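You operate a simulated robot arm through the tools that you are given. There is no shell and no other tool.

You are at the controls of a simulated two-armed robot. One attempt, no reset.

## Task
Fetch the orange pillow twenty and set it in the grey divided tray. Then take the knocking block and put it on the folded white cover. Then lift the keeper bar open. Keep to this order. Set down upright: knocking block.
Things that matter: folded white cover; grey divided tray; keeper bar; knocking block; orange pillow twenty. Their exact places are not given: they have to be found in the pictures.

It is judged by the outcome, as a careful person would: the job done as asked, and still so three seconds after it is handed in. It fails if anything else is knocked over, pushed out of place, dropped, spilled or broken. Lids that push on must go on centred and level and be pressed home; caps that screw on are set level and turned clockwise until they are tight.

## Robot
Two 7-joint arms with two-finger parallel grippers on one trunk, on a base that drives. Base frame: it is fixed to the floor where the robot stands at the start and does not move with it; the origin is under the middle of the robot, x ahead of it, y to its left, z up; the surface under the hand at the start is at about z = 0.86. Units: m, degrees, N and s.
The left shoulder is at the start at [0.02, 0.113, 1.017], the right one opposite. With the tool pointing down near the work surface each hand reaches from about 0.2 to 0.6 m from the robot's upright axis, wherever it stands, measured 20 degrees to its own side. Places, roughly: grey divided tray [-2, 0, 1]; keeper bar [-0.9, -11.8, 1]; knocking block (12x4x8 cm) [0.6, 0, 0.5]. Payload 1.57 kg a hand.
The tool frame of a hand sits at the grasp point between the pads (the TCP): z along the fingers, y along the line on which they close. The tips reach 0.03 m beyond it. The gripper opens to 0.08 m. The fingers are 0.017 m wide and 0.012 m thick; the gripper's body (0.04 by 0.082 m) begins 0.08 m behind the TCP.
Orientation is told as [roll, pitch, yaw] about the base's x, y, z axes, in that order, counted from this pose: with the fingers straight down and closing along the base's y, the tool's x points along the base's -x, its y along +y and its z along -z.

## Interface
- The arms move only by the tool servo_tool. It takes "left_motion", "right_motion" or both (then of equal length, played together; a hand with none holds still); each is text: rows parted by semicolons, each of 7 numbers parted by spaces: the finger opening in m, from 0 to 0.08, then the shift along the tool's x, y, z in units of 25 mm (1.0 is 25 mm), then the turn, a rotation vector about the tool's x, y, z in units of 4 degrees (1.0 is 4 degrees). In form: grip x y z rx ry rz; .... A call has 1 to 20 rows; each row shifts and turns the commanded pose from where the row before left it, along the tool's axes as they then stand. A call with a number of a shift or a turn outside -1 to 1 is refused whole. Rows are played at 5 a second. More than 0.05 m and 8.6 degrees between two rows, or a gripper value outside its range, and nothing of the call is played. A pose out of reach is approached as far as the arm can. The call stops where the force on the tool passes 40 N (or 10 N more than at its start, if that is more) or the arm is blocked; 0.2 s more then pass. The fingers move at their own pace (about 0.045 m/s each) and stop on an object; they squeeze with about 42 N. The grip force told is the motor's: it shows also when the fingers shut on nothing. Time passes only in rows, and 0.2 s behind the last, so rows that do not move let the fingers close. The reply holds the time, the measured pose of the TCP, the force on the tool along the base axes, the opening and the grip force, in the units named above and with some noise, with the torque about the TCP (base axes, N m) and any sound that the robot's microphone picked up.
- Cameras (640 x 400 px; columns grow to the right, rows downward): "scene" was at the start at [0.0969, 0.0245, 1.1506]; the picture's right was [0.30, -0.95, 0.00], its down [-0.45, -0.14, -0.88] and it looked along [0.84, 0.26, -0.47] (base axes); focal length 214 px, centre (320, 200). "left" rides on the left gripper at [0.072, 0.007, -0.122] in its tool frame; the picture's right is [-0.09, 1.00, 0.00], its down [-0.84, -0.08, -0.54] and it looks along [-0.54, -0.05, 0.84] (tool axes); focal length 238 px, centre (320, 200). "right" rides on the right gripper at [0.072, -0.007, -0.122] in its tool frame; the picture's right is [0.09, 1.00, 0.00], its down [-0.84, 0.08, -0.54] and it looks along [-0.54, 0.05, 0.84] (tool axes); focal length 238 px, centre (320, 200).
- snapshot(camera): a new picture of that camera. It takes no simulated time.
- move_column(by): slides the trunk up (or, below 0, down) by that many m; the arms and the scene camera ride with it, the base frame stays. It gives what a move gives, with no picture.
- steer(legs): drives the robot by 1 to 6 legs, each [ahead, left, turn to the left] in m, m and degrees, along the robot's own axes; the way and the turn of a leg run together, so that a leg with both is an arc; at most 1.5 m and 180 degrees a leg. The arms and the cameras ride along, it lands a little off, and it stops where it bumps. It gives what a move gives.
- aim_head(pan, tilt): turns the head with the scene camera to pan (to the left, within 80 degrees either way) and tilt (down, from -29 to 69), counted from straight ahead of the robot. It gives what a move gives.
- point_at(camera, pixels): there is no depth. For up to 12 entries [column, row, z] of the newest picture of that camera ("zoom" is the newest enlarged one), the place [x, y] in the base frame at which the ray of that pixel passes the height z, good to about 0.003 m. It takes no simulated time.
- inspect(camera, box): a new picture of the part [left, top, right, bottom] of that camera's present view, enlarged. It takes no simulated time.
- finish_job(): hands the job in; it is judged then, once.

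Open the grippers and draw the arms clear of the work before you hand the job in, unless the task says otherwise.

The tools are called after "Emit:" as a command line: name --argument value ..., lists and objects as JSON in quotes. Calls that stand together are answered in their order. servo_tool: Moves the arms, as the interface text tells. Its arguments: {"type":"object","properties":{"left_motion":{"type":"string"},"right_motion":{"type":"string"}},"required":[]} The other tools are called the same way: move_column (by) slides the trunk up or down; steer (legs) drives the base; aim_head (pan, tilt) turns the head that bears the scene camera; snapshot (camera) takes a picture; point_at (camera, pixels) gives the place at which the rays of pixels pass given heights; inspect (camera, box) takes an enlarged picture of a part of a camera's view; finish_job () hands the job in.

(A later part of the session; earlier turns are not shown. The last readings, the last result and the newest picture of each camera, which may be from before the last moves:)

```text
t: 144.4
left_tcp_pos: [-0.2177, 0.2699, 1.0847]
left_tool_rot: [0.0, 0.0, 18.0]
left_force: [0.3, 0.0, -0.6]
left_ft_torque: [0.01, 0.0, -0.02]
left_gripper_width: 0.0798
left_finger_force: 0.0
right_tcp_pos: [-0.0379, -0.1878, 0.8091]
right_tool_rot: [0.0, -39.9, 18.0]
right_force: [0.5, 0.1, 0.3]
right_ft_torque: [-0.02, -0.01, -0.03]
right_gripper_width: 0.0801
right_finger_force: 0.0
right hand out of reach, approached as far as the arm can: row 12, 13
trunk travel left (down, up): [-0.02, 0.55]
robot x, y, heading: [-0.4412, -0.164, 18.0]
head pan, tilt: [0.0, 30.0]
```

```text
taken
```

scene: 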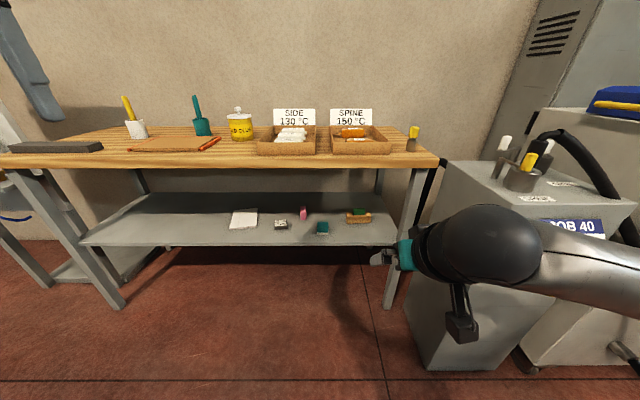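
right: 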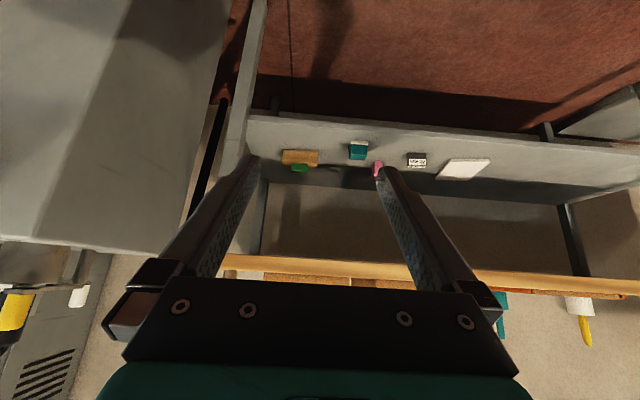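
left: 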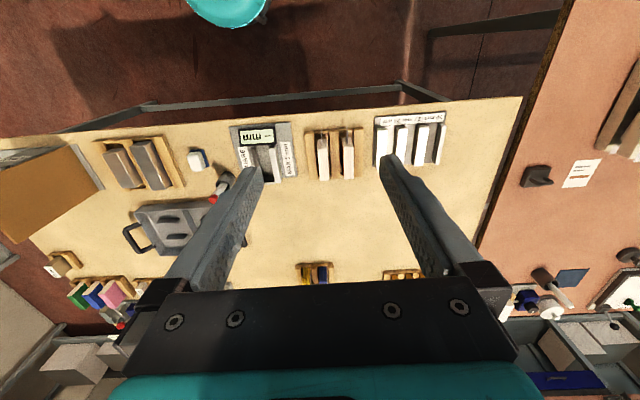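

Now the knocking block is visible at (358,216) in the scene view. I enlarge it and the cover.

Emit:
inspect --camera "scene" --box '[310, 190, 400, 250]'

Emit:
inspect --camera "right" --box '[240, 110, 510, 210]'

```text
6.67 times, centred on (355, 220) of scene
```

zoom: 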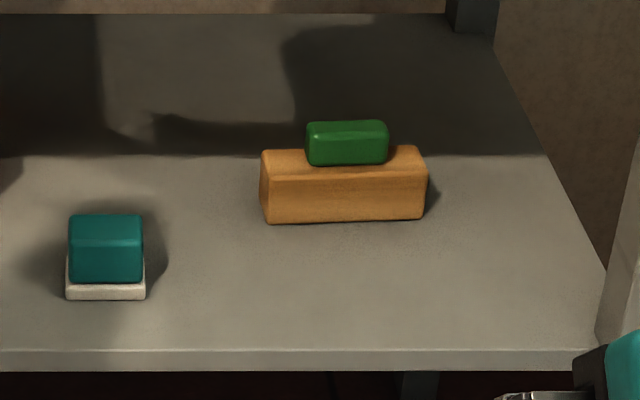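

```text
2.37 times, centred on (375, 160) of right
```

zoom: 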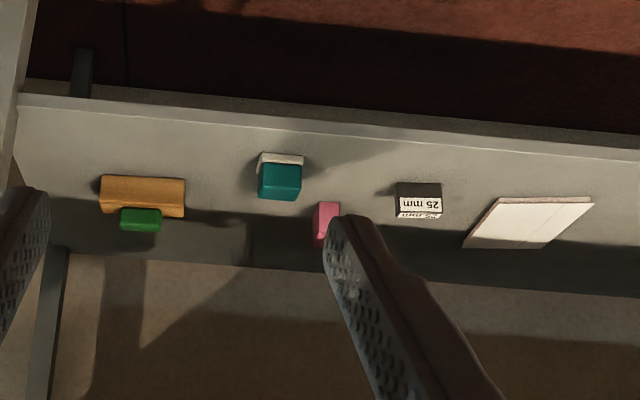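

I triangulate the block's front-bottom corners from both cameras to get the shelf height.

Emit:
point_at --camera "zoom" --pixels '[[101, 176, 0.44], [101, 176, 0.48], [184, 179, 0.44], [184, 179, 0.48], [396, 184, 0.44], [396, 184, 0.48], [121, 231, 0.54], [161, 231, 0.54], [119, 209, 0.54], [161, 209, 0.54]]'

Emit:
inspect --camera "scene" --box '[310, 190, 400, 250]'

Emit:
point_at --camera "zoom" --pixels '[[268, 224, 0.44], [268, 224, 0.48], [424, 219, 0.44], [424, 219, 0.48], [306, 123, 0.54], [388, 123, 0.54], [310, 165, 0.51], [388, 163, 0.51], [300, 352, 0.44], [300, 352, 0.48], [588, 350, 0.46]]'

```text
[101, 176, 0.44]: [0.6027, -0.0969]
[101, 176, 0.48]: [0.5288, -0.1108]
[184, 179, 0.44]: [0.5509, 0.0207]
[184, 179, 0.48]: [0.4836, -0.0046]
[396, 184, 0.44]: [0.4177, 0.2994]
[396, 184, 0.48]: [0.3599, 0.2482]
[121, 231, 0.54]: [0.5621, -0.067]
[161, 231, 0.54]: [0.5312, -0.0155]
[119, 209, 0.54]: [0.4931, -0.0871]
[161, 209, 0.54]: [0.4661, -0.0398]
```

```text
6.67 times, centred on (355, 220) of scene
```

zoom: 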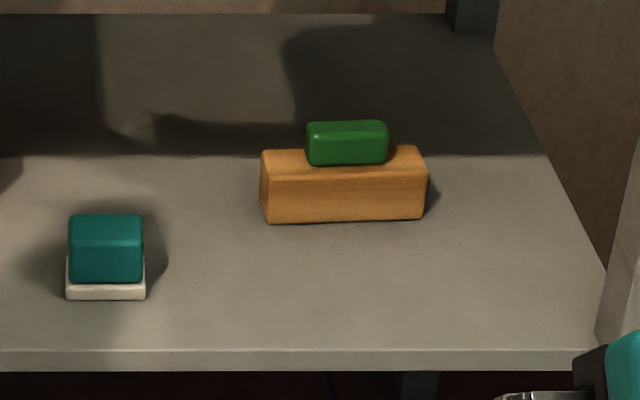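

```text
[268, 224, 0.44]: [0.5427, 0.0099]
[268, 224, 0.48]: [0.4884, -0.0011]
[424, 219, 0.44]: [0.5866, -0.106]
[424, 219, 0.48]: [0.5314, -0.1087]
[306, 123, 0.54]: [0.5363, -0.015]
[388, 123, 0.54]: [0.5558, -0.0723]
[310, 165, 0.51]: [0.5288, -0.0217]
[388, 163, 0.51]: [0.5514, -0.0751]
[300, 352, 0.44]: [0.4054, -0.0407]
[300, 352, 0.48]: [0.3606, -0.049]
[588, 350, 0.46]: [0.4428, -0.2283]
```

The block's top is about z=0.54 on a shelf at z≈0.46, and the green grip is 6 cm wide. I extend the right arm forward and down along the tool axis, then pitch further to ~30° below horizontal, while still far from the bench.

Emit:
servo_tool --right_motion "0.08 -0.04 0 0.94 0 0 0; 0.08 -0.04 0 0.94 0 0 0; 0.08 -0.04 0 0.94 0 0 0; 0.08 -0.04 0 0.94 0 0 0; 0.08 -0.04 0 0.94 0 0 0; 0.08 -0.04 0 0.94 0 0 0; 0.08 -0.04 0 0.94 0 0 0; 0.08 -0.04 0 0.94 0 0 0; 0.08 -0.04 0 0.94 0 0 0; 0.08 -0.04 0 0.94 0 0 0; 0.08 -0.04 0 0.94 0 0 0; 0.08 0 0 0 0 -1 0; 0.08 0 0 0 0 -1 0; 0.08 0 0 0 0 -1 0; 0.08 0 0 0 0 -1 0; 0.08 0 0 0 0 -1 0; 0.08 0 0 0 0 0 0"

Emit:
snapshot --camera "scene"

Emit:
snapshot --camera "right"

```text
t: 148.0
left_tcp_pos: [-0.219, 0.2684, 1.0851]
left_tool_rot: [0.1, 0.0, 18.1]
left_force: [-0.3, 0.5, -0.5]
left_ft_torque: [0.01, 0.03, -0.03]
left_gripper_width: 0.0802
left_finger_force: 0.1
right_tcp_pos: [0.1271, -0.133, 0.6201]
right_tool_rot: [0.0, -48.0, 18.0]
right_force: [-0.5, -1.0, 0.1]
right_ft_torque: [0.01, -0.02, -0.02]
right_gripper_width: 0.0803
right_finger_force: 0.0
right hand out of reach, approached as far as the arm can: row 14, 15, 16
trunk travel left (down, up): [-0.02, 0.55]
robot x, y, heading: [-0.4472, -0.1633, 18.0]
head pan, tilt: [0.0, 30.0]
```

```text
taken
```

scene: 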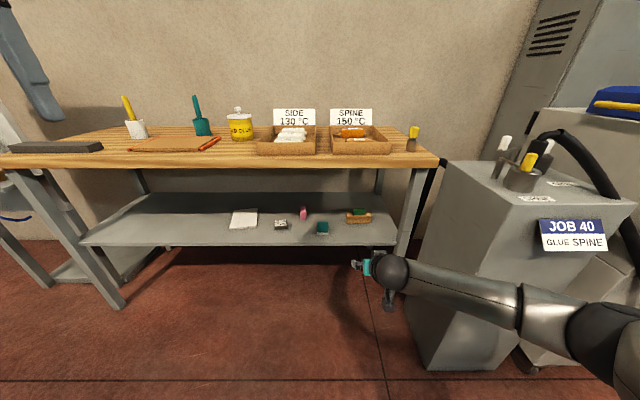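

```text
taken
```

right: 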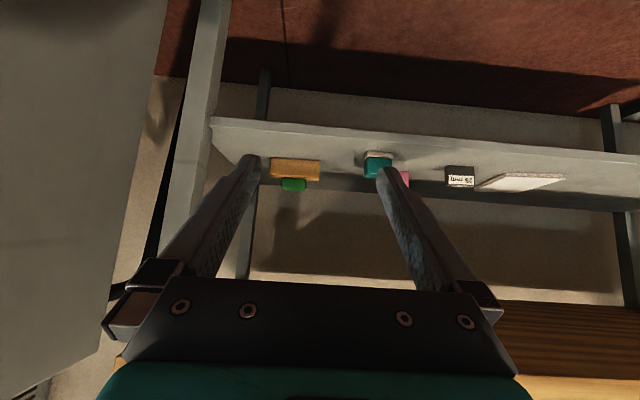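

The wrist stops at a pitch of -48° (fingers 42° below horizontal), which is usable for gripping the green part. I lower the hand 5 cm to pass safely under the bench top, turn the base 2.5°, and drive in two parts.

Emit:
servo_tool --right_motion "0.08 0.745 0 0.67 0 0 0; 0.08 0.745 0 0.67 0 0 0; 0.08 0 0 0 0 0 0"

Emit:
steer --legs '[[0, 0, 2.5], [0.12, -0.088, 0]]'

Emit:
snapshot --camera "right"

Emit:
snapshot --camera "scene"

```text
t: 148.8
left_tcp_pos: [-0.2169, 0.2692, 1.0853]
left_tool_rot: [0.0, 0.0, 17.9]
left_force: [0.2, 0.1, 0.4]
left_ft_torque: [-0.03, -0.02, -0.01]
left_gripper_width: 0.0799
left_finger_force: 0.1
right_tcp_pos: [0.1344, -0.1417, 0.5909]
right_tool_rot: [-0.1, -47.8, 18.0]
right_force: [0.3, -0.4, 0.4]
right_ft_torque: [0.01, -0.02, 0.04]
right_gripper_width: 0.08
right_finger_force: 0.1
right hand out of reach, approached as far as the arm can: row 1, 2
trunk travel left (down, up): [-0.02, 0.55]
robot x, y, heading: [-0.4448, -0.165, 18.2]
head pan, tilt: [0.0, 30.0]
```

```text
t: 150.6
left_tcp_pos: [-0.0948, 0.238, 1.0864]
left_tool_rot: [0.0, 0.1, 20.4]
left_force: [0.2, 0.4, -0.8]
left_ft_torque: [0.0, 0.0, 0.01]
left_gripper_width: 0.0799
left_finger_force: 0.1
right_tcp_pos: [0.275, -0.1571, 0.5914]
right_tool_rot: [-0.2, -47.8, 20.6]
right_force: [0.2, 0.8, -0.3]
right_ft_torque: [0.01, -0.01, -0.01]
right_gripper_width: 0.08
right_finger_force: 0.0
trunk travel left (down, up): [-0.02, 0.55]
robot x, y, heading: [-0.3029, -0.2056, 20.3]
head pan, tilt: [0.0, 30.0]
```

```text
taken
```

right: 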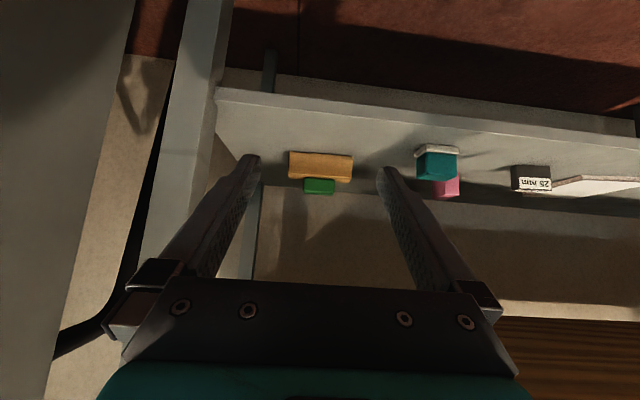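

```text
taken
```

scene: 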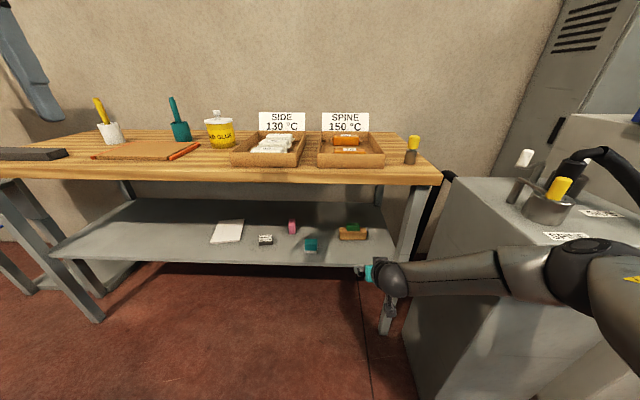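

The wrist's bend limit keeps the hand at z≈0.59 here. I lower the trunk its last 2 cm and pitch the fingers 5° steeper, which frees the downward motion.

Emit:
move_column --by -0.02

Emit:
servo_tool --right_motion "0.08 0 0 0 0 0.6 0; 0.08 0 0 0 0 0.6 0; 0.08 0 0 0 0 0 0"

Emit:
inspect --camera "right" --box '[240, 120, 400, 220]'

Emit:
inspect --camera "scene" --box '[300, 200, 420, 280]'

```text
t: 151.2
left_tcp_pos: [-0.0961, 0.238, 1.0653]
left_tool_rot: [-0.1, 0.0, 20.5]
left_force: [-0.2, -0.5, 0.3]
left_ft_torque: [0.01, 0.01, 0.04]
left_gripper_width: 0.0799
left_finger_force: 0.1
right_tcp_pos: [0.2728, -0.1584, 0.5713]
right_tool_rot: [0.0, -47.8, 20.6]
right_force: [-0.4, -0.8, 0.4]
right_ft_torque: [-0.01, 0.0, 0.0]
right_gripper_width: 0.0799
right_finger_force: 0.1
trunk travel left (down, up): [0.0, 0.57]
robot x, y, heading: [-0.3069, -0.2058, 20.5]
head pan, tilt: [0.0, 30.0]
```

```text
t: 152.0
left_tcp_pos: [-0.0964, 0.2366, 1.0653]
left_tool_rot: [0.0, 0.0, 20.5]
left_force: [-0.2, 0.8, 0.1]
left_ft_torque: [-0.02, -0.03, 0.0]
left_gripper_width: 0.0797
left_finger_force: 0.0
right_tcp_pos: [0.2736, -0.1572, 0.5722]
right_tool_rot: [-0.1, -43.0, 20.4]
right_force: [0.0, -1.1, -0.3]
right_ft_torque: [0.0, 0.0, -0.01]
right_gripper_width: 0.0801
right_finger_force: 0.1
trunk travel left (down, up): [0.0, 0.57]
robot x, y, heading: [-0.3037, -0.2056, 20.6]
head pan, tilt: [0.0, 30.0]
```

```text
4.00 times, centred on (320, 170) of right
```

zoom: 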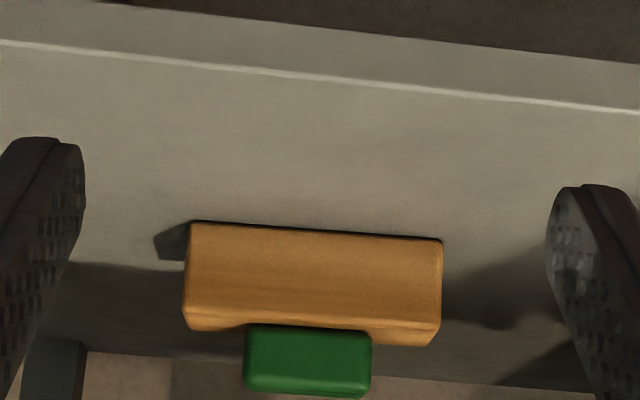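

```text
5.00 times, centred on (360, 240) of scene
```

zoom: 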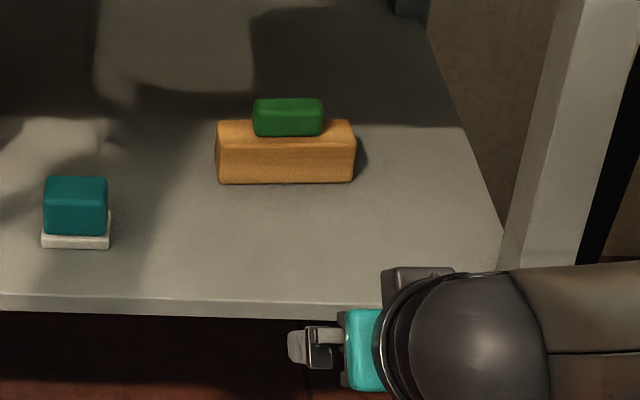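

I triangulate the front-bottom edge of the wood and the green part's corners from both current views.

Emit:
point_at --camera "zoom" --pixels '[[219, 184, 0.45], [219, 184, 0.47], [352, 183, 0.45], [352, 183, 0.47], [253, 135, 0.51], [322, 134, 0.51], [258, 99, 0.54], [320, 98, 0.54], [217, 150, 0.5], [354, 150, 0.5]]'

Emit:
inspect --camera "right" --box '[240, 120, 400, 220]'

Emit:
point_at --camera "zoom" --pixels '[[190, 222, 0.45], [190, 222, 0.47], [441, 240, 0.45], [441, 240, 0.47], [248, 327, 0.51], [371, 333, 0.51], [185, 322, 0.5], [440, 340, 0.5], [246, 388, 0.54], [368, 395, 0.54]]'

```text
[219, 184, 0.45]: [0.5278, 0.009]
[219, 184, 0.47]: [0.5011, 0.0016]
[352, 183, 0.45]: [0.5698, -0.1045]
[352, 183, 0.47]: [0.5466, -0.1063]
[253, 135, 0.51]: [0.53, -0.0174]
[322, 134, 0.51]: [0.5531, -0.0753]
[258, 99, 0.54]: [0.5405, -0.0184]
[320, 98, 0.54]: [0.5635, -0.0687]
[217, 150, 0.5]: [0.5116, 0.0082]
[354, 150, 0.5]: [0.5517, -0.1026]
```

```text
4.00 times, centred on (320, 170) of right
```

zoom: 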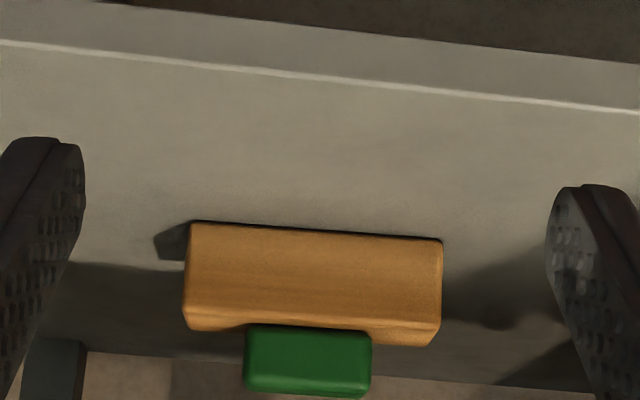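

```text
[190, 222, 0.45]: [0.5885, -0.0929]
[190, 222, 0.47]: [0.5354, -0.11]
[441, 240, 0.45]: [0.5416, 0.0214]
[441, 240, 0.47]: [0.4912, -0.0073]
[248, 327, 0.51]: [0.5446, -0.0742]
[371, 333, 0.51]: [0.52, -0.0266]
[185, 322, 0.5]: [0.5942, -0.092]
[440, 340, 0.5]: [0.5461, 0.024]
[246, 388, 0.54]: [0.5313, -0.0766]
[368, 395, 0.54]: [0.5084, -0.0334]
```

The shelf is at z≈0.462, the block yaw ≈21.5°, and the green centre ≈(0.549,-0.0435). I turn the base ~0.9° and drive 0.19 m ahead so the open hand comes under the bench in front of the block.

Emit:
steer --legs '[[0, 0, 0.9], [0.18, -0.004, 0]]'

Emit:
snapshot --camera "right"

Emit:
snapshot --camera "scene"

```text
t: 153.9
left_tcp_pos: [0.0702, 0.3018, 1.0663]
left_tool_rot: [0.0, -0.1, 21.2]
left_force: [-0.1, 0.2, -0.6]
left_ft_torque: [0.02, 0.03, -0.01]
left_gripper_width: 0.0801
left_finger_force: 0.0
right_tcp_pos: [0.4449, -0.0878, 0.572]
right_tool_rot: [-0.2, -42.9, 21.2]
right_force: [0.4, -0.7, 0.5]
right_ft_torque: [0.0, -0.03, 0.01]
right_gripper_width: 0.0801
right_finger_force: 0.1
trunk travel left (down, up): [0.0, 0.57]
robot x, y, heading: [-0.1332, -0.1431, 21.3]
head pan, tilt: [0.0, 30.0]
```

```text
taken
```

right: 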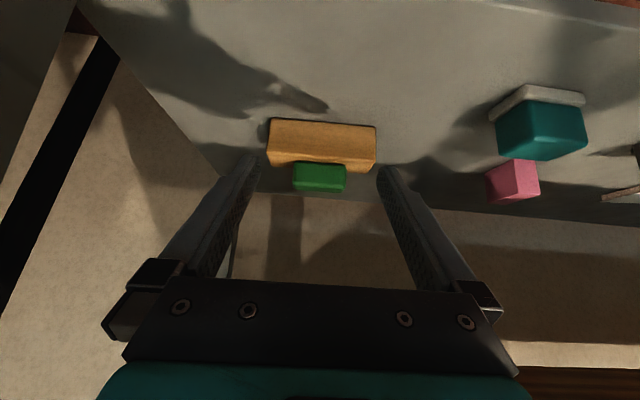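

```text
taken
```

scene: 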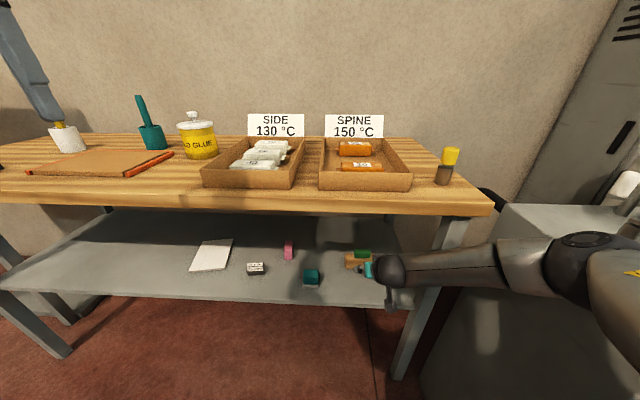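

The green grip is centred between the fingers (columns 293–346 vs axis 320). I extend the arm 3.5 cm forward at this height, then drive 5.5 cm further.

Emit:
servo_tool --right_motion "0.08 -0.51 0 0.48 0 0 0; 0.08 -0.51 0 0.48 0 0 0; 0.08 0 0 0 0 0 0"

Emit:
steer --legs '[[0.05, 0, 0]]'

Emit:
snapshot --camera "right"

Emit:
inspect --camera "scene" --box '[320, 180, 480, 300]'

```text
t: 154.7
left_tcp_pos: [0.0705, 0.3025, 1.0645]
left_tool_rot: [0.0, -0.1, 21.2]
left_force: [-0.6, 0.7, 0.0]
left_ft_torque: [0.01, 0.04, 0.01]
left_gripper_width: 0.0798
left_finger_force: 0.0
right_tcp_pos: [0.478, -0.0748, 0.5696]
right_tool_rot: [0.0, -43.0, 21.1]
right_force: [0.5, -0.4, -0.1]
right_ft_torque: [0.0, 0.03, -0.04]
right_gripper_width: 0.08
right_finger_force: 0.0
trunk travel left (down, up): [0.0, 0.57]
robot x, y, heading: [-0.1332, -0.1465, 21.3]
head pan, tilt: [0.0, 30.0]
```

```text
t: 155.6
left_tcp_pos: [0.1179, 0.3198, 1.0655]
left_tool_rot: [0.0, 0.0, 21.2]
left_force: [0.1, -0.6, 0.1]
left_ft_torque: [-0.02, -0.02, 0.01]
left_gripper_width: 0.08
left_finger_force: 0.2
right_tcp_pos: [0.5242, -0.0563, 0.5694]
right_tool_rot: [-0.1, -43.0, 21.2]
right_force: [-0.1, 0.9, -0.5]
right_ft_torque: [-0.01, -0.03, 0.02]
right_gripper_width: 0.0799
right_finger_force: 0.1
trunk travel left (down, up): [0.0, 0.57]
robot x, y, heading: [-0.085, -0.1268, 21.2]
head pan, tilt: [0.0, 30.0]
```

```text
taken
```

right: 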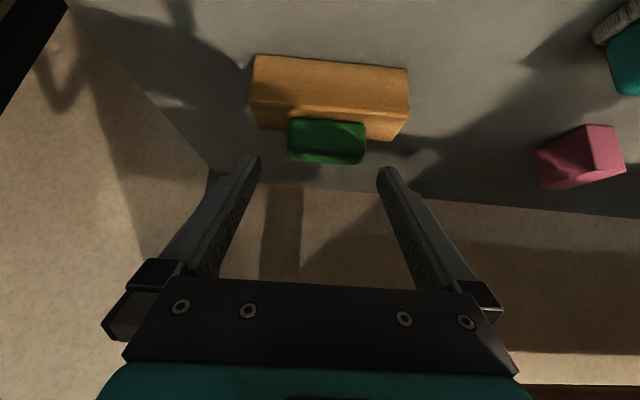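

```text
3.33 times, centred on (400, 240) of scene
```

zoom: 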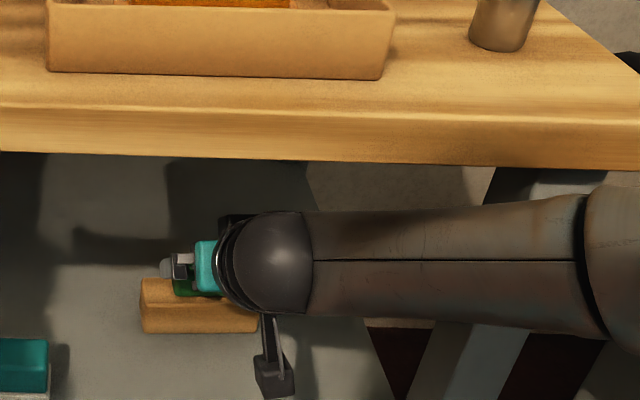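

The green part appears at columns 288–366 (centre 327), so I need to shift slightly left. I measure its corners from this close view.

Emit:
inspect --camera "right" --box '[240, 40, 420, 180]'

```text
2.86 times, centred on (330, 110) of right
```

zoom: 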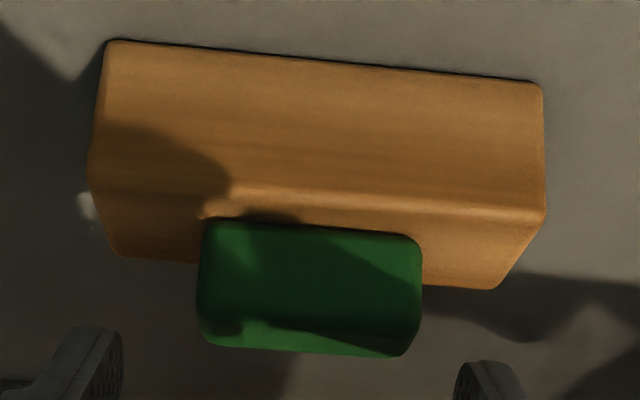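

I query the wood's edges and green's corners at their heights.

Emit:
point_at --camera "zoom" --pixels '[[108, 42, 0.462], [543, 83, 0.462], [90, 182, 0.51], [545, 214, 0.51], [115, 257, 0.512], [495, 290, 0.512], [207, 222, 0.512], [415, 236, 0.512], [207, 325, 0.54], [412, 340, 0.54], [222, 347, 0.542], [400, 357, 0.542]]'

```text
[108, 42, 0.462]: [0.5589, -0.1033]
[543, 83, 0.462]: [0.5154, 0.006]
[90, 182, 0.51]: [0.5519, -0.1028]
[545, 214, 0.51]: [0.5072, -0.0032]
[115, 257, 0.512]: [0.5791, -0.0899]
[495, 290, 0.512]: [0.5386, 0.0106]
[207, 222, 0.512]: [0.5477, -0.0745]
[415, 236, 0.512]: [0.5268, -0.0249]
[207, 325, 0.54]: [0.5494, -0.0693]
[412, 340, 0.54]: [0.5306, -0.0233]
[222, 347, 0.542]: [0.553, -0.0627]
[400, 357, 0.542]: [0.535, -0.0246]
```

Refined: wood top z≈0.506, green centre at n≈0.502, lateral -0.2405. I shift the hand 4 mm left and drive 4 cm ahead (the arm would otherwise be over-stretched), fingers still above the wood.

Emit:
servo_tool --right_motion "0.08 0 0.16 0 0 0 0; 0.08 0 0 0 0 0 0"

Emit:
steer --legs '[[0.035, 0, 0]]'

Emit:
inspect --camera "right" --box '[220, 40, 420, 220]'

```text
t: 156.2
left_tcp_pos: [0.1174, 0.3204, 1.0658]
left_tool_rot: [0.0, 0.0, 21.0]
left_force: [0.2, 0.1, 0.1]
left_ft_torque: [0.0, 0.0, 0.01]
left_gripper_width: 0.0803
left_finger_force: 0.0
right_tcp_pos: [0.5237, -0.0533, 0.5695]
right_tool_rot: [-0.1, -43.0, 21.2]
right_force: [0.8, -0.1, -1.2]
right_ft_torque: [0.01, -0.03, 0.0]
right_gripper_width: 0.0799
right_finger_force: 0.0
trunk travel left (down, up): [0.0, 0.57]
robot x, y, heading: [-0.0877, -0.1263, 21.1]
head pan, tilt: [0.0, 30.0]
```

```text
t: 157.0
left_tcp_pos: [0.1468, 0.3307, 1.067]
left_tool_rot: [0.0, -0.2, 21.1]
left_force: [0.6, -0.8, -0.3]
left_ft_torque: [0.0, 0.02, -0.01]
left_gripper_width: 0.08
left_finger_force: 0.1
right_tcp_pos: [0.5496, -0.0425, 0.5643]
right_tool_rot: [-0.3, -42.4, 21.4]
right_force: [0.9, 0.5, -0.5]
right_ft_torque: [-0.01, 0.02, 0.0]
right_gripper_width: 0.0798
right_finger_force: 0.1
trunk travel left (down, up): [0.0, 0.57]
robot x, y, heading: [-0.0513, -0.1146, 21.2]
head pan, tilt: [0.0, 30.0]
```

```text
2.22 times, centred on (320, 130) of right
```

zoom: 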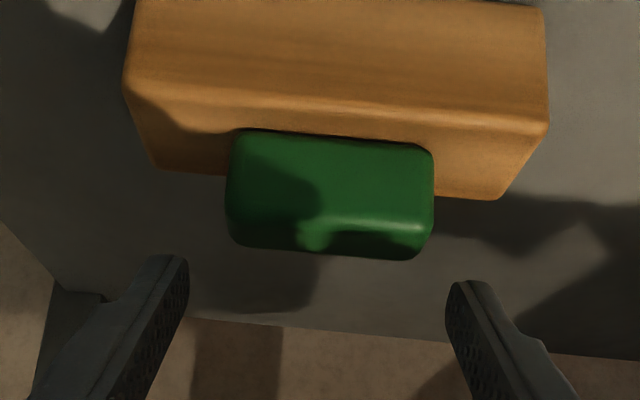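

The TCP moved 1 cm less than the base and tilted 0.6°, so the arm is touching something. I look at the arm before going on.

Emit:
aim_head --pan -20 --tilt 40

Emit:
snapshot --camera "scene"

Emit:
aim_head --pan -60 --tilt 50

Emit:
snapshot --camera "scene"

```text
t: 157.9
left_tcp_pos: [0.1489, 0.3308, 1.0662]
left_tool_rot: [-0.1, -0.1, 21.2]
left_force: [-0.4, 0.4, 0.2]
left_ft_torque: [0.0, -0.02, -0.02]
left_gripper_width: 0.0798
left_finger_force: 0.0
right_tcp_pos: [0.5499, -0.0422, 0.5633]
right_tool_rot: [-0.2, -42.2, 21.4]
right_force: [0.1, -0.2, -0.2]
right_ft_torque: [-0.02, 0.02, 0.03]
right_gripper_width: 0.0801
right_finger_force: 0.0
trunk travel left (down, up): [0.0, 0.57]
robot x, y, heading: [-0.0581, -0.1126, 21.1]
head pan, tilt: [-20.0, 40.0]
```

```text
taken
```

scene: 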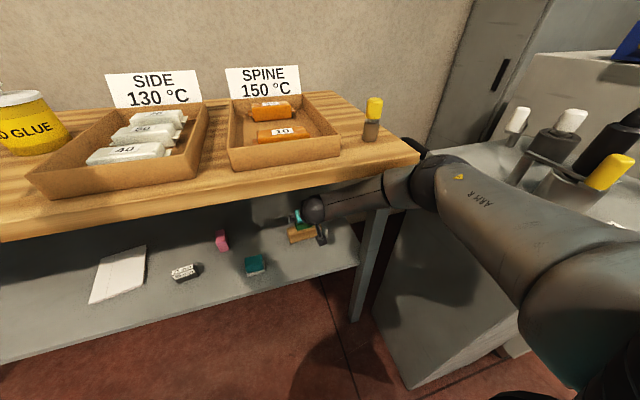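

```text
t: 158.9
left_tcp_pos: [0.1492, 0.3319, 1.0662]
left_tool_rot: [0.0, -0.2, 21.2]
left_force: [0.4, 0.4, -0.4]
left_ft_torque: [-0.02, -0.01, -0.02]
left_gripper_width: 0.08
left_finger_force: 0.1
right_tcp_pos: [0.5498, -0.0432, 0.5624]
right_tool_rot: [-0.1, -42.1, 21.3]
right_force: [-0.4, -0.4, -0.2]
right_ft_torque: [0.0, 0.01, 0.01]
right_gripper_width: 0.0801
right_finger_force: 0.0
trunk travel left (down, up): [0.0, 0.57]
robot x, y, heading: [-0.0532, -0.1168, 21.2]
head pan, tilt: [-60.0, 50.0]
```

```text
taken
```

scene: 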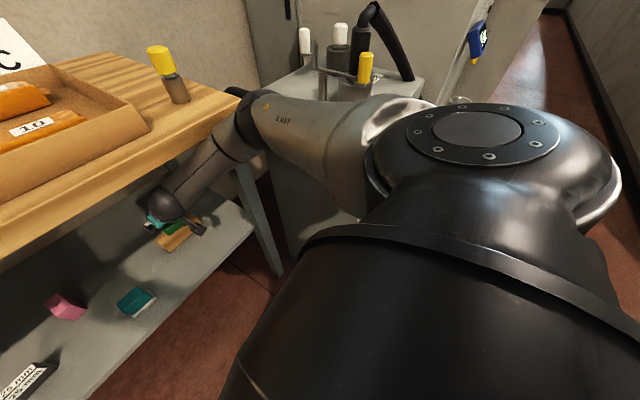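

My right elbow is out against the bench's front-right corner. I back the base off 6 cm right away, then work out the elbow's place.

Emit:
point_at --camera "scene" --pixels '[[245, 120, 0.8], [245, 120, 0.85], [245, 120, 0.9], [175, 205, 0.65], [175, 205, 0.7], [238, 125, 0.86]]'

Emit:
steer --legs '[[-0.06, 0, 0]]'

Emit:
snapshot --camera "scene"

```text
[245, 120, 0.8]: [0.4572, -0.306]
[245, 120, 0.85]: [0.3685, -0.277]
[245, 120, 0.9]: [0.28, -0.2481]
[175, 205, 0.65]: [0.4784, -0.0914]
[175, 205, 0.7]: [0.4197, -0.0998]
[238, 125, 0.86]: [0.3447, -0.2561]
```

```text
t: 159.9
left_tcp_pos: [0.0936, 0.3114, 1.0663]
left_tool_rot: [0.0, 0.0, 21.2]
left_force: [-0.5, 0.3, 0.1]
left_ft_torque: [0.0, -0.01, 0.03]
left_gripper_width: 0.0803
left_finger_force: 0.2
right_tcp_pos: [0.4957, -0.0643, 0.5641]
right_tool_rot: [-0.3, -42.4, 21.4]
right_force: [-0.3, -0.3, -0.7]
right_ft_torque: [0.03, 0.0, -0.01]
right_gripper_width: 0.0799
right_finger_force: 0.1
trunk travel left (down, up): [0.0, 0.57]
robot x, y, heading: [-0.1117, -0.1361, 21.1]
head pan, tilt: [-60.0, 50.0]
```

```text
taken
```

scene: 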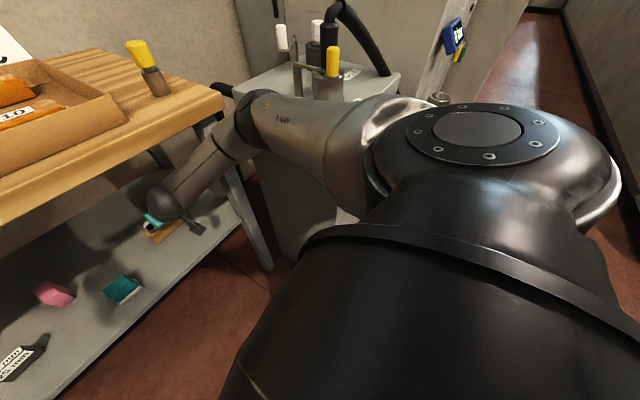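

The forearm was touching the bench's lower front edge because the hand was too high. I lower the hand first by 2.3 cm here (fingers still in front of and above the wood), which lowers the forearm as well.

Emit:
servo_tool --right_motion "0.08 0.3 0 0.33 0 0 0; 0.08 0.3 0 0.33 0 0 0; 0.08 0 0 0 0 0 0"

Emit:
snapshot --camera "scene"

Emit:
snapshot --camera "right"

```text
t: 160.7
left_tcp_pos: [0.0955, 0.3121, 1.066]
left_tool_rot: [0.0, 0.0, 21.2]
left_force: [-0.7, 0.1, 0.4]
left_ft_torque: [0.01, -0.01, -0.01]
left_gripper_width: 0.08
left_finger_force: 0.0
right_tcp_pos: [0.4948, -0.063, 0.5414]
right_tool_rot: [-0.1, -42.2, 21.4]
right_force: [0.0, 0.3, 0.3]
right_ft_torque: [-0.01, 0.02, -0.03]
right_gripper_width: 0.0797
right_finger_force: 0.1
trunk travel left (down, up): [0.0, 0.57]
robot x, y, heading: [-0.1105, -0.136, 21.0]
head pan, tilt: [-60.0, 50.0]
```

```text
taken
```

scene: 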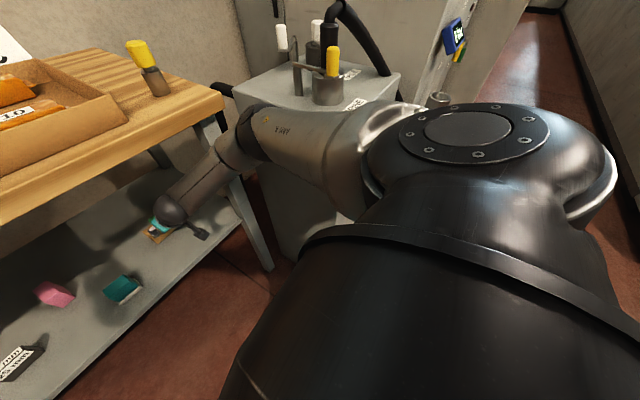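

```text
taken
```

right: 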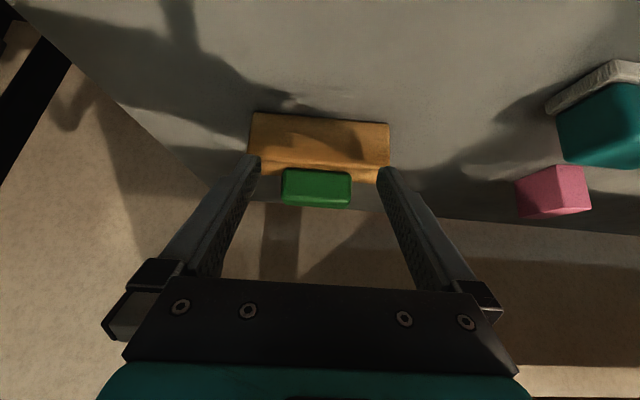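

Aligned laterally and clear. I drive ahead 3 cm and compare the hand's motion with the base's.

Emit:
steer --legs '[[0.03, 0, 0]]'

Emit:
snapshot --camera "scene"

```text
t: 161.5
left_tcp_pos: [0.122, 0.3221, 1.0658]
left_tool_rot: [0.0, 0.0, 21.2]
left_force: [0.5, 0.1, 0.1]
left_ft_torque: [0.02, -0.03, 0.04]
left_gripper_width: 0.0799
left_finger_force: 0.1
right_tcp_pos: [0.523, -0.0533, 0.5418]
right_tool_rot: [-0.1, -42.3, 21.4]
right_force: [0.9, -0.1, 0.1]
right_ft_torque: [0.05, 0.0, 0.0]
right_gripper_width: 0.0803
right_finger_force: 0.0
trunk travel left (down, up): [0.0, 0.57]
robot x, y, heading: [-0.0843, -0.1216, 21.4]
head pan, tilt: [-60.0, 50.0]
```

```text
taken
```

scene: 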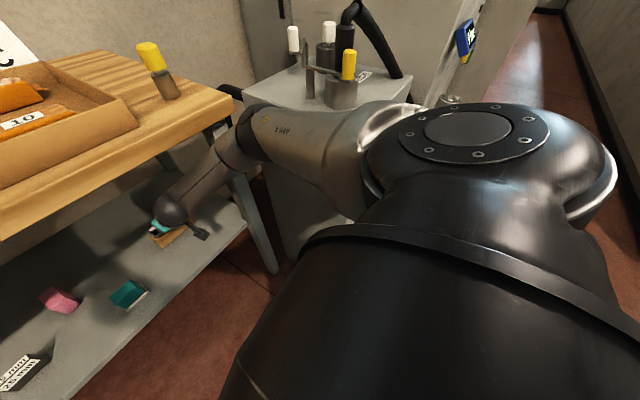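

Clean (hand moved with the base). I drive the remaining 2.5 cm.

Emit:
steer --legs '[[0.024, 0, 0]]'

Emit:
snapshot --camera "right"

Emit:
inspect --camera "right" --box '[220, 40, 420, 220]'

```text
t: 162.3
left_tcp_pos: [0.1442, 0.331, 1.0653]
left_tool_rot: [0.1, 0.0, 21.1]
left_force: [0.1, 0.3, 0.4]
left_ft_torque: [-0.04, 0.0, -0.02]
left_gripper_width: 0.0801
left_finger_force: 0.0
right_tcp_pos: [0.5451, -0.044, 0.5411]
right_tool_rot: [-0.2, -42.3, 21.4]
right_force: [0.2, 0.1, -0.2]
right_ft_torque: [0.02, 0.02, 0.01]
right_gripper_width: 0.0798
right_finger_force: 0.0
trunk travel left (down, up): [0.0, 0.57]
robot x, y, heading: [-0.0576, -0.1158, 21.3]
head pan, tilt: [-60.0, 50.0]
```

```text
taken
```

right: 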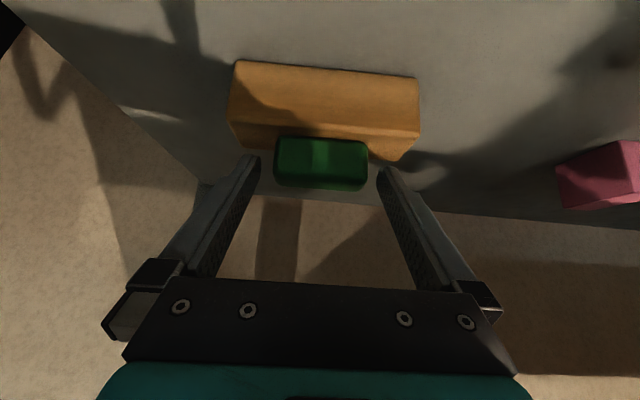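

```text
2.22 times, centred on (320, 130) of right
```

zoom: 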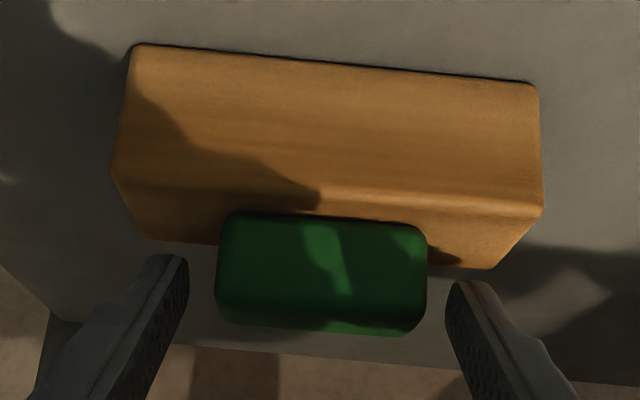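

I refine the green's position from this close view before the last adjustment.

Emit:
point_at --camera "zoom" --pixels '[[130, 48, 0.462], [535, 85, 0.462], [112, 172, 0.506], [542, 210, 0.506], [228, 214, 0.506], [420, 228, 0.506], [225, 320, 0.538], [415, 334, 0.538], [150, 238, 0.506], [494, 268, 0.506], [220, 285, 0.53], [427, 290, 0.53]]'

```text
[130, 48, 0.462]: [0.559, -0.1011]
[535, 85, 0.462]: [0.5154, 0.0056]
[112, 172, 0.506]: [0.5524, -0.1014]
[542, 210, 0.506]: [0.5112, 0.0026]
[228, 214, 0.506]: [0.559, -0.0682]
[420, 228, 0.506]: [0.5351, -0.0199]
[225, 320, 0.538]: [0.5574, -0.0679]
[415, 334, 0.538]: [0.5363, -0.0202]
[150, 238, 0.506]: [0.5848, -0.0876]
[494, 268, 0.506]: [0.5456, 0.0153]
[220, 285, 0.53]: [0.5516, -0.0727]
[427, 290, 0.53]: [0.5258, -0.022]
```

The green seems slightly lower and farther than assumed (wood top ≈0.50). I drive 1 cm further, then lower in small steps until the fingertips feel the wood top.

Emit:
steer --legs '[[0.011, 0, 0]]'

Emit:
servo_tool --right_motion "0.08 0.08 0 0.09 0 0 0; 0.08 0.08 0 0.09 0 0 0; 0.08 0 0 0 0 0 0"

Emit:
inspect --camera "right" --box '[220, 40, 420, 220]'

```text
t: 163.1
left_tcp_pos: [0.1545, 0.3347, 1.066]
left_tool_rot: [0.0, 0.0, 21.1]
left_force: [-0.5, -0.9, -0.6]
left_ft_torque: [-0.02, -0.01, -0.01]
left_gripper_width: 0.0798
left_finger_force: 0.1
right_tcp_pos: [0.5569, -0.0397, 0.5406]
right_tool_rot: [-0.1, -42.3, 21.4]
right_force: [-0.5, 0.2, 0.3]
right_ft_torque: [0.03, 0.04, 0.04]
right_gripper_width: 0.0802
right_finger_force: 0.0
trunk travel left (down, up): [0.0, 0.57]
robot x, y, heading: [-0.0534, -0.111, 21.2]
head pan, tilt: [-60.0, 50.0]
```

```text
t: 163.9
left_tcp_pos: [0.1555, 0.336, 1.0652]
left_tool_rot: [-0.1, 0.0, 21.1]
left_force: [-0.4, -0.3, -0.1]
left_ft_torque: [0.02, -0.01, 0.03]
left_gripper_width: 0.0797
left_finger_force: 0.0
right_tcp_pos: [0.5554, -0.0398, 0.5353]
right_tool_rot: [-0.2, -42.3, 21.5]
right_force: [-0.4, 0.3, -0.7]
right_ft_torque: [0.0, 0.02, 0.01]
right_gripper_width: 0.08
right_finger_force: 0.1
trunk travel left (down, up): [0.0, 0.57]
robot x, y, heading: [-0.0467, -0.1118, 21.1]
head pan, tilt: [-60.0, 50.0]
```

```text
2.22 times, centred on (320, 130) of right
```

zoom: 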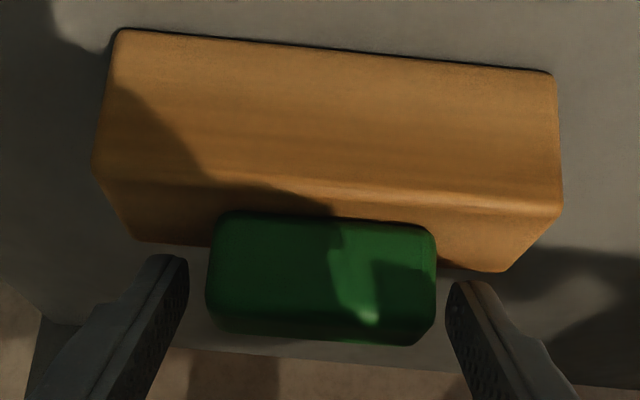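

Well aligned laterally. I continue down in 2 mm steps, watching for contact with the wood.

Emit:
servo_tool --right_motion "0.08 0.055 0 0.06 0 0 0; 0.08 0 0 0 0 0 0"

Emit:
servo_tool --right_motion "0.08 0.055 0 0.06 0 0 0; 0.08 0 0 0 0 0 0"

Emit:
servo_tool --right_motion "0.08 0.055 0 0.06 0 0 0; 0.08 0 0 0 0 0 0"

```text
t: 164.5
left_tcp_pos: [0.1551, 0.3352, 1.066]
left_tool_rot: [-0.1, 0.1, 21.1]
left_force: [-0.1, 0.0, -0.5]
left_ft_torque: [-0.03, 0.01, -0.01]
left_gripper_width: 0.08
left_finger_force: 0.0
right_tcp_pos: [0.5542, -0.0411, 0.5324]
right_tool_rot: [-0.2, -42.3, 21.3]
right_force: [0.0, -0.1, 0.5]
right_ft_torque: [0.04, -0.02, 0.0]
right_gripper_width: 0.0799
right_finger_force: 0.1
trunk travel left (down, up): [0.0, 0.57]
robot x, y, heading: [-0.0472, -0.1097, 21.3]
head pan, tilt: [-60.0, 50.0]
```

```text
t: 165.1
left_tcp_pos: [0.1539, 0.3348, 1.0663]
left_tool_rot: [0.1, -0.1, 21.1]
left_force: [-0.9, -0.5, 0.0]
left_ft_torque: [0.0, 0.02, 0.03]
left_gripper_width: 0.08
left_finger_force: 0.0
right_tcp_pos: [0.5566, -0.0397, 0.5332]
right_tool_rot: [-0.2, -42.5, 21.3]
right_force: [-1.4, -1.4, 10.5]
right_ft_torque: [0.33, 0.04, -0.05]
right_gripper_width: 0.0799
right_finger_force: 0.1
trunk travel left (down, up): [0.0, 0.57]
robot x, y, heading: [-0.0524, -0.1095, 21.2]
head pan, tilt: [-60.0, 50.0]
```

```text
t: 165.7
left_tcp_pos: [0.1533, 0.3335, 1.0669]
left_tool_rot: [0.0, 0.0, 21.1]
left_force: [0.3, -0.5, -0.4]
left_ft_torque: [-0.02, -0.01, 0.01]
left_gripper_width: 0.0799
left_finger_force: 0.1
right_tcp_pos: [0.5568, -0.0385, 0.5317]
right_tool_rot: [-0.2, -42.7, 21.3]
right_force: [-1.0, -2.9, 23.6]
right_ft_torque: [0.45, -0.14, -0.06]
right_gripper_width: 0.0798
right_finger_force: 0.0
trunk travel left (down, up): [0.0, 0.57]
robot x, y, heading: [-0.0554, -0.1116, 21.2]
head pan, tilt: [-60.0, 50.0]
```

Fingertips touched the wood top at z≈0.533 (23 N now). I raise about 5 mm to release the press and close on the green part.

Emit:
servo_tool --right_motion "0.08 -0.14 0 -0.155 0 0 0; 0.08 0 0 0 0 0 0; 0.07 0 0 0 0 0 0; 0 0 0 0 0 0 0; 0 0 0 0 0 0 0; 0 0 0 0 0 0 0; 0 0 0 0 0 0 0"

Emit:
inspect --camera "right" --box '[220, 40, 420, 220]'

```text
t: 167.3
left_tcp_pos: [0.1551, 0.3354, 1.065]
left_tool_rot: [0.0, 0.0, 21.0]
left_force: [-0.5, -0.2, -0.7]
left_ft_torque: [0.03, -0.02, 0.01]
left_gripper_width: 0.0802
left_finger_force: 0.0
right_tcp_pos: [0.5551, -0.0401, 0.5325]
right_tool_rot: [-0.3, -42.3, 21.2]
right_force: [0.4, -0.3, -0.2]
right_ft_torque: [-0.12, -0.1, -0.02]
right_gripper_width: 0.0597
right_finger_force: 41.7
trunk travel left (down, up): [0.0, 0.57]
robot x, y, heading: [-0.0517, -0.1134, 21.0]
head pan, tilt: [-60.0, 50.0]
```

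```text
2.22 times, centred on (320, 130) of right
```

zoom: 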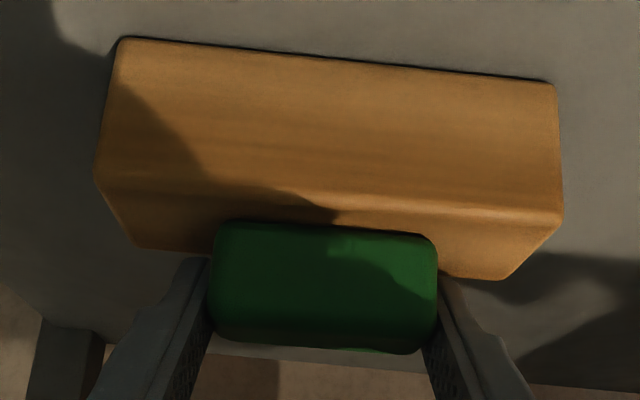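

The green part is gripped at 59.7 mm with 41.7 N. I lift slowly 1.3 cm (limited by the forearm under the bench edge).

Emit:
servo_tool --right_motion "0 -0.05 0 -0.055 0 0 0; 0 -0.07 0 -0.08 0 0 0; 0 -0.1 0 -0.11 0 0 0; 0 -0.13 0 -0.14 0 0 0; 0 0 0 0 0 0 0"

Emit:
snapshot --camera "right"

Emit:
aim_head --pan -15 --tilt 38

Emit:
inspect --camera "scene" --box '[240, 160, 440, 300]'

```text
t: 168.5
left_tcp_pos: [0.1558, 0.3347, 1.0654]
left_tool_rot: [0.0, 0.0, 21.1]
left_force: [-1.0, 0.2, 0.1]
left_ft_torque: [0.0, 0.03, -0.02]
left_gripper_width: 0.0797
left_finger_force: 0.0
right_tcp_pos: [0.5556, -0.0407, 0.5472]
right_tool_rot: [-0.2, -42.2, 21.4]
right_force: [0.3, -0.9, -1.6]
right_ft_torque: [-0.01, 0.0, 0.04]
right_gripper_width: 0.0596
right_finger_force: 41.6
trunk travel left (down, up): [0.0, 0.57]
robot x, y, heading: [-0.0503, -0.1139, 21.3]
head pan, tilt: [-60.0, 50.0]
```

```text
taken
```

right: 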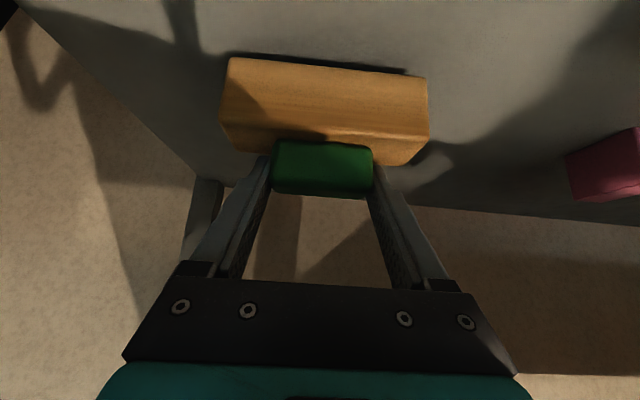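

```text
t: 169.6
left_tcp_pos: [0.1554, 0.3351, 1.0651]
left_tool_rot: [0.0, 0.0, 21.1]
left_force: [-0.6, -1.4, -0.2]
left_ft_torque: [-0.02, 0.0, -0.01]
left_gripper_width: 0.0801
left_finger_force: 0.0
right_tcp_pos: [0.5557, -0.0401, 0.5466]
right_tool_rot: [-0.2, -42.3, 21.5]
right_force: [0.8, 0.6, -2.0]
right_ft_torque: [-0.01, -0.02, -0.01]
right_gripper_width: 0.0594
right_finger_force: 42.0
trunk travel left (down, up): [0.0, 0.57]
robot x, y, heading: [-0.0492, -0.1142, 21.1]
head pan, tilt: [-15.0, 38.0]
```

```text
2.86 times, centred on (340, 230) of scene
```

zoom: 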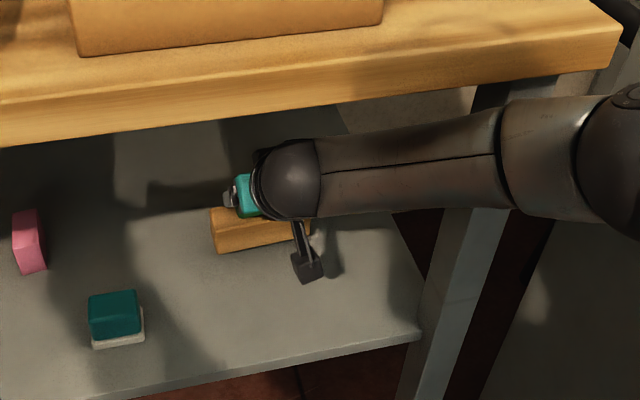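

The block is lifted level with ~2 N load. I back straight out 0.26 m and then look at the cover.

Emit:
steer --legs '[[-0.26, 0, 0]]'

Emit:
aim_head --pan 12 --tilt 35

Emit:
snapshot --camera "scene"

Emit:
snapshot --camera "right"

```text
t: 171.5
left_tcp_pos: [-0.0911, 0.2412, 1.0658]
left_tool_rot: [0.0, 0.0, 21.5]
left_force: [0.3, -0.2, 0.0]
left_ft_torque: [-0.04, 0.02, 0.0]
left_gripper_width: 0.0798
left_finger_force: 0.1
right_tcp_pos: [0.3119, -0.131, 0.5484]
right_tool_rot: [-0.2, -42.3, 21.7]
right_force: [0.9, 0.3, -1.9]
right_ft_torque: [0.01, -0.01, 0.01]
right_gripper_width: 0.0595
right_finger_force: 42.0
trunk travel left (down, up): [0.0, 0.57]
robot x, y, heading: [-0.2894, -0.2095, 21.6]
head pan, tilt: [-15.0, 38.0]
```

```text
t: 172.4
left_tcp_pos: [-0.09, 0.2407, 1.065]
left_tool_rot: [-0.1, 0.0, 21.5]
left_force: [0.5, -0.2, -0.1]
left_ft_torque: [-0.03, -0.01, -0.01]
left_gripper_width: 0.0801
left_finger_force: 0.0
right_tcp_pos: [0.3137, -0.1321, 0.5473]
right_tool_rot: [-0.3, -42.3, 21.6]
right_force: [0.3, 0.7, -2.2]
right_ft_torque: [-0.03, 0.01, 0.01]
right_gripper_width: 0.0596
right_finger_force: 42.2
trunk travel left (down, up): [0.0, 0.57]
robot x, y, heading: [-0.2922, -0.2094, 21.6]
head pan, tilt: [12.0, 35.0]
```

```text
taken
```

scene: 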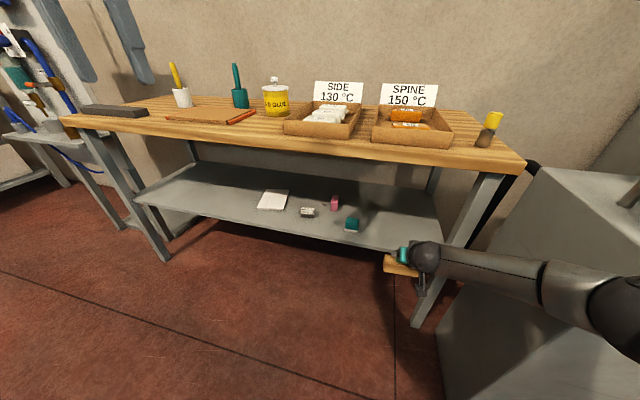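

```text
taken
```

right: 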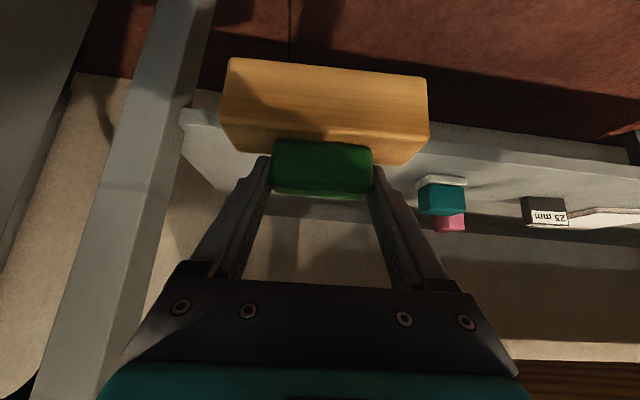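

The block is clear of the shelf and held. I enlarge the cover at (272,200).

Emit:
inspect --camera "scene" --box '[235, 175, 365, 245]'

```text
4.92 times, centred on (300, 210) of scene
```

zoom: 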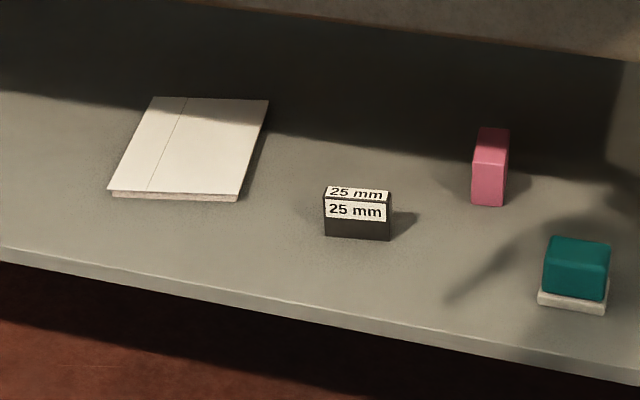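

The folded cover's top corners are at (152,97), (270,100), (240,195), (108,190). I compute their positions.

Emit:
point_at --camera "zoom" --pixels '[[152, 97, 0.466], [270, 100, 0.466], [240, 195, 0.466], [108, 190, 0.466], [240, 202, 0.459], [114, 198, 0.459], [190, 145, 0.466], [325, 236, 0.459], [390, 240, 0.459], [476, 204, 0.459], [540, 305, 0.459], [300, 310, 0.459]]'

```text
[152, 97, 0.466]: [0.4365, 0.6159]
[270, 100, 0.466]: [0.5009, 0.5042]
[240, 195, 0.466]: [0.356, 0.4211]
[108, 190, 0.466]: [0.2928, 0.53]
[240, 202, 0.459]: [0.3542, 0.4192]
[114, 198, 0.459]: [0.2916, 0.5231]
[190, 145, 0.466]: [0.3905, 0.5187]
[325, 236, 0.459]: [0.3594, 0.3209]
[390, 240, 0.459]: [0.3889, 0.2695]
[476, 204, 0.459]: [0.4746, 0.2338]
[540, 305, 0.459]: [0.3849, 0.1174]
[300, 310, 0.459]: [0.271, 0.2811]
```

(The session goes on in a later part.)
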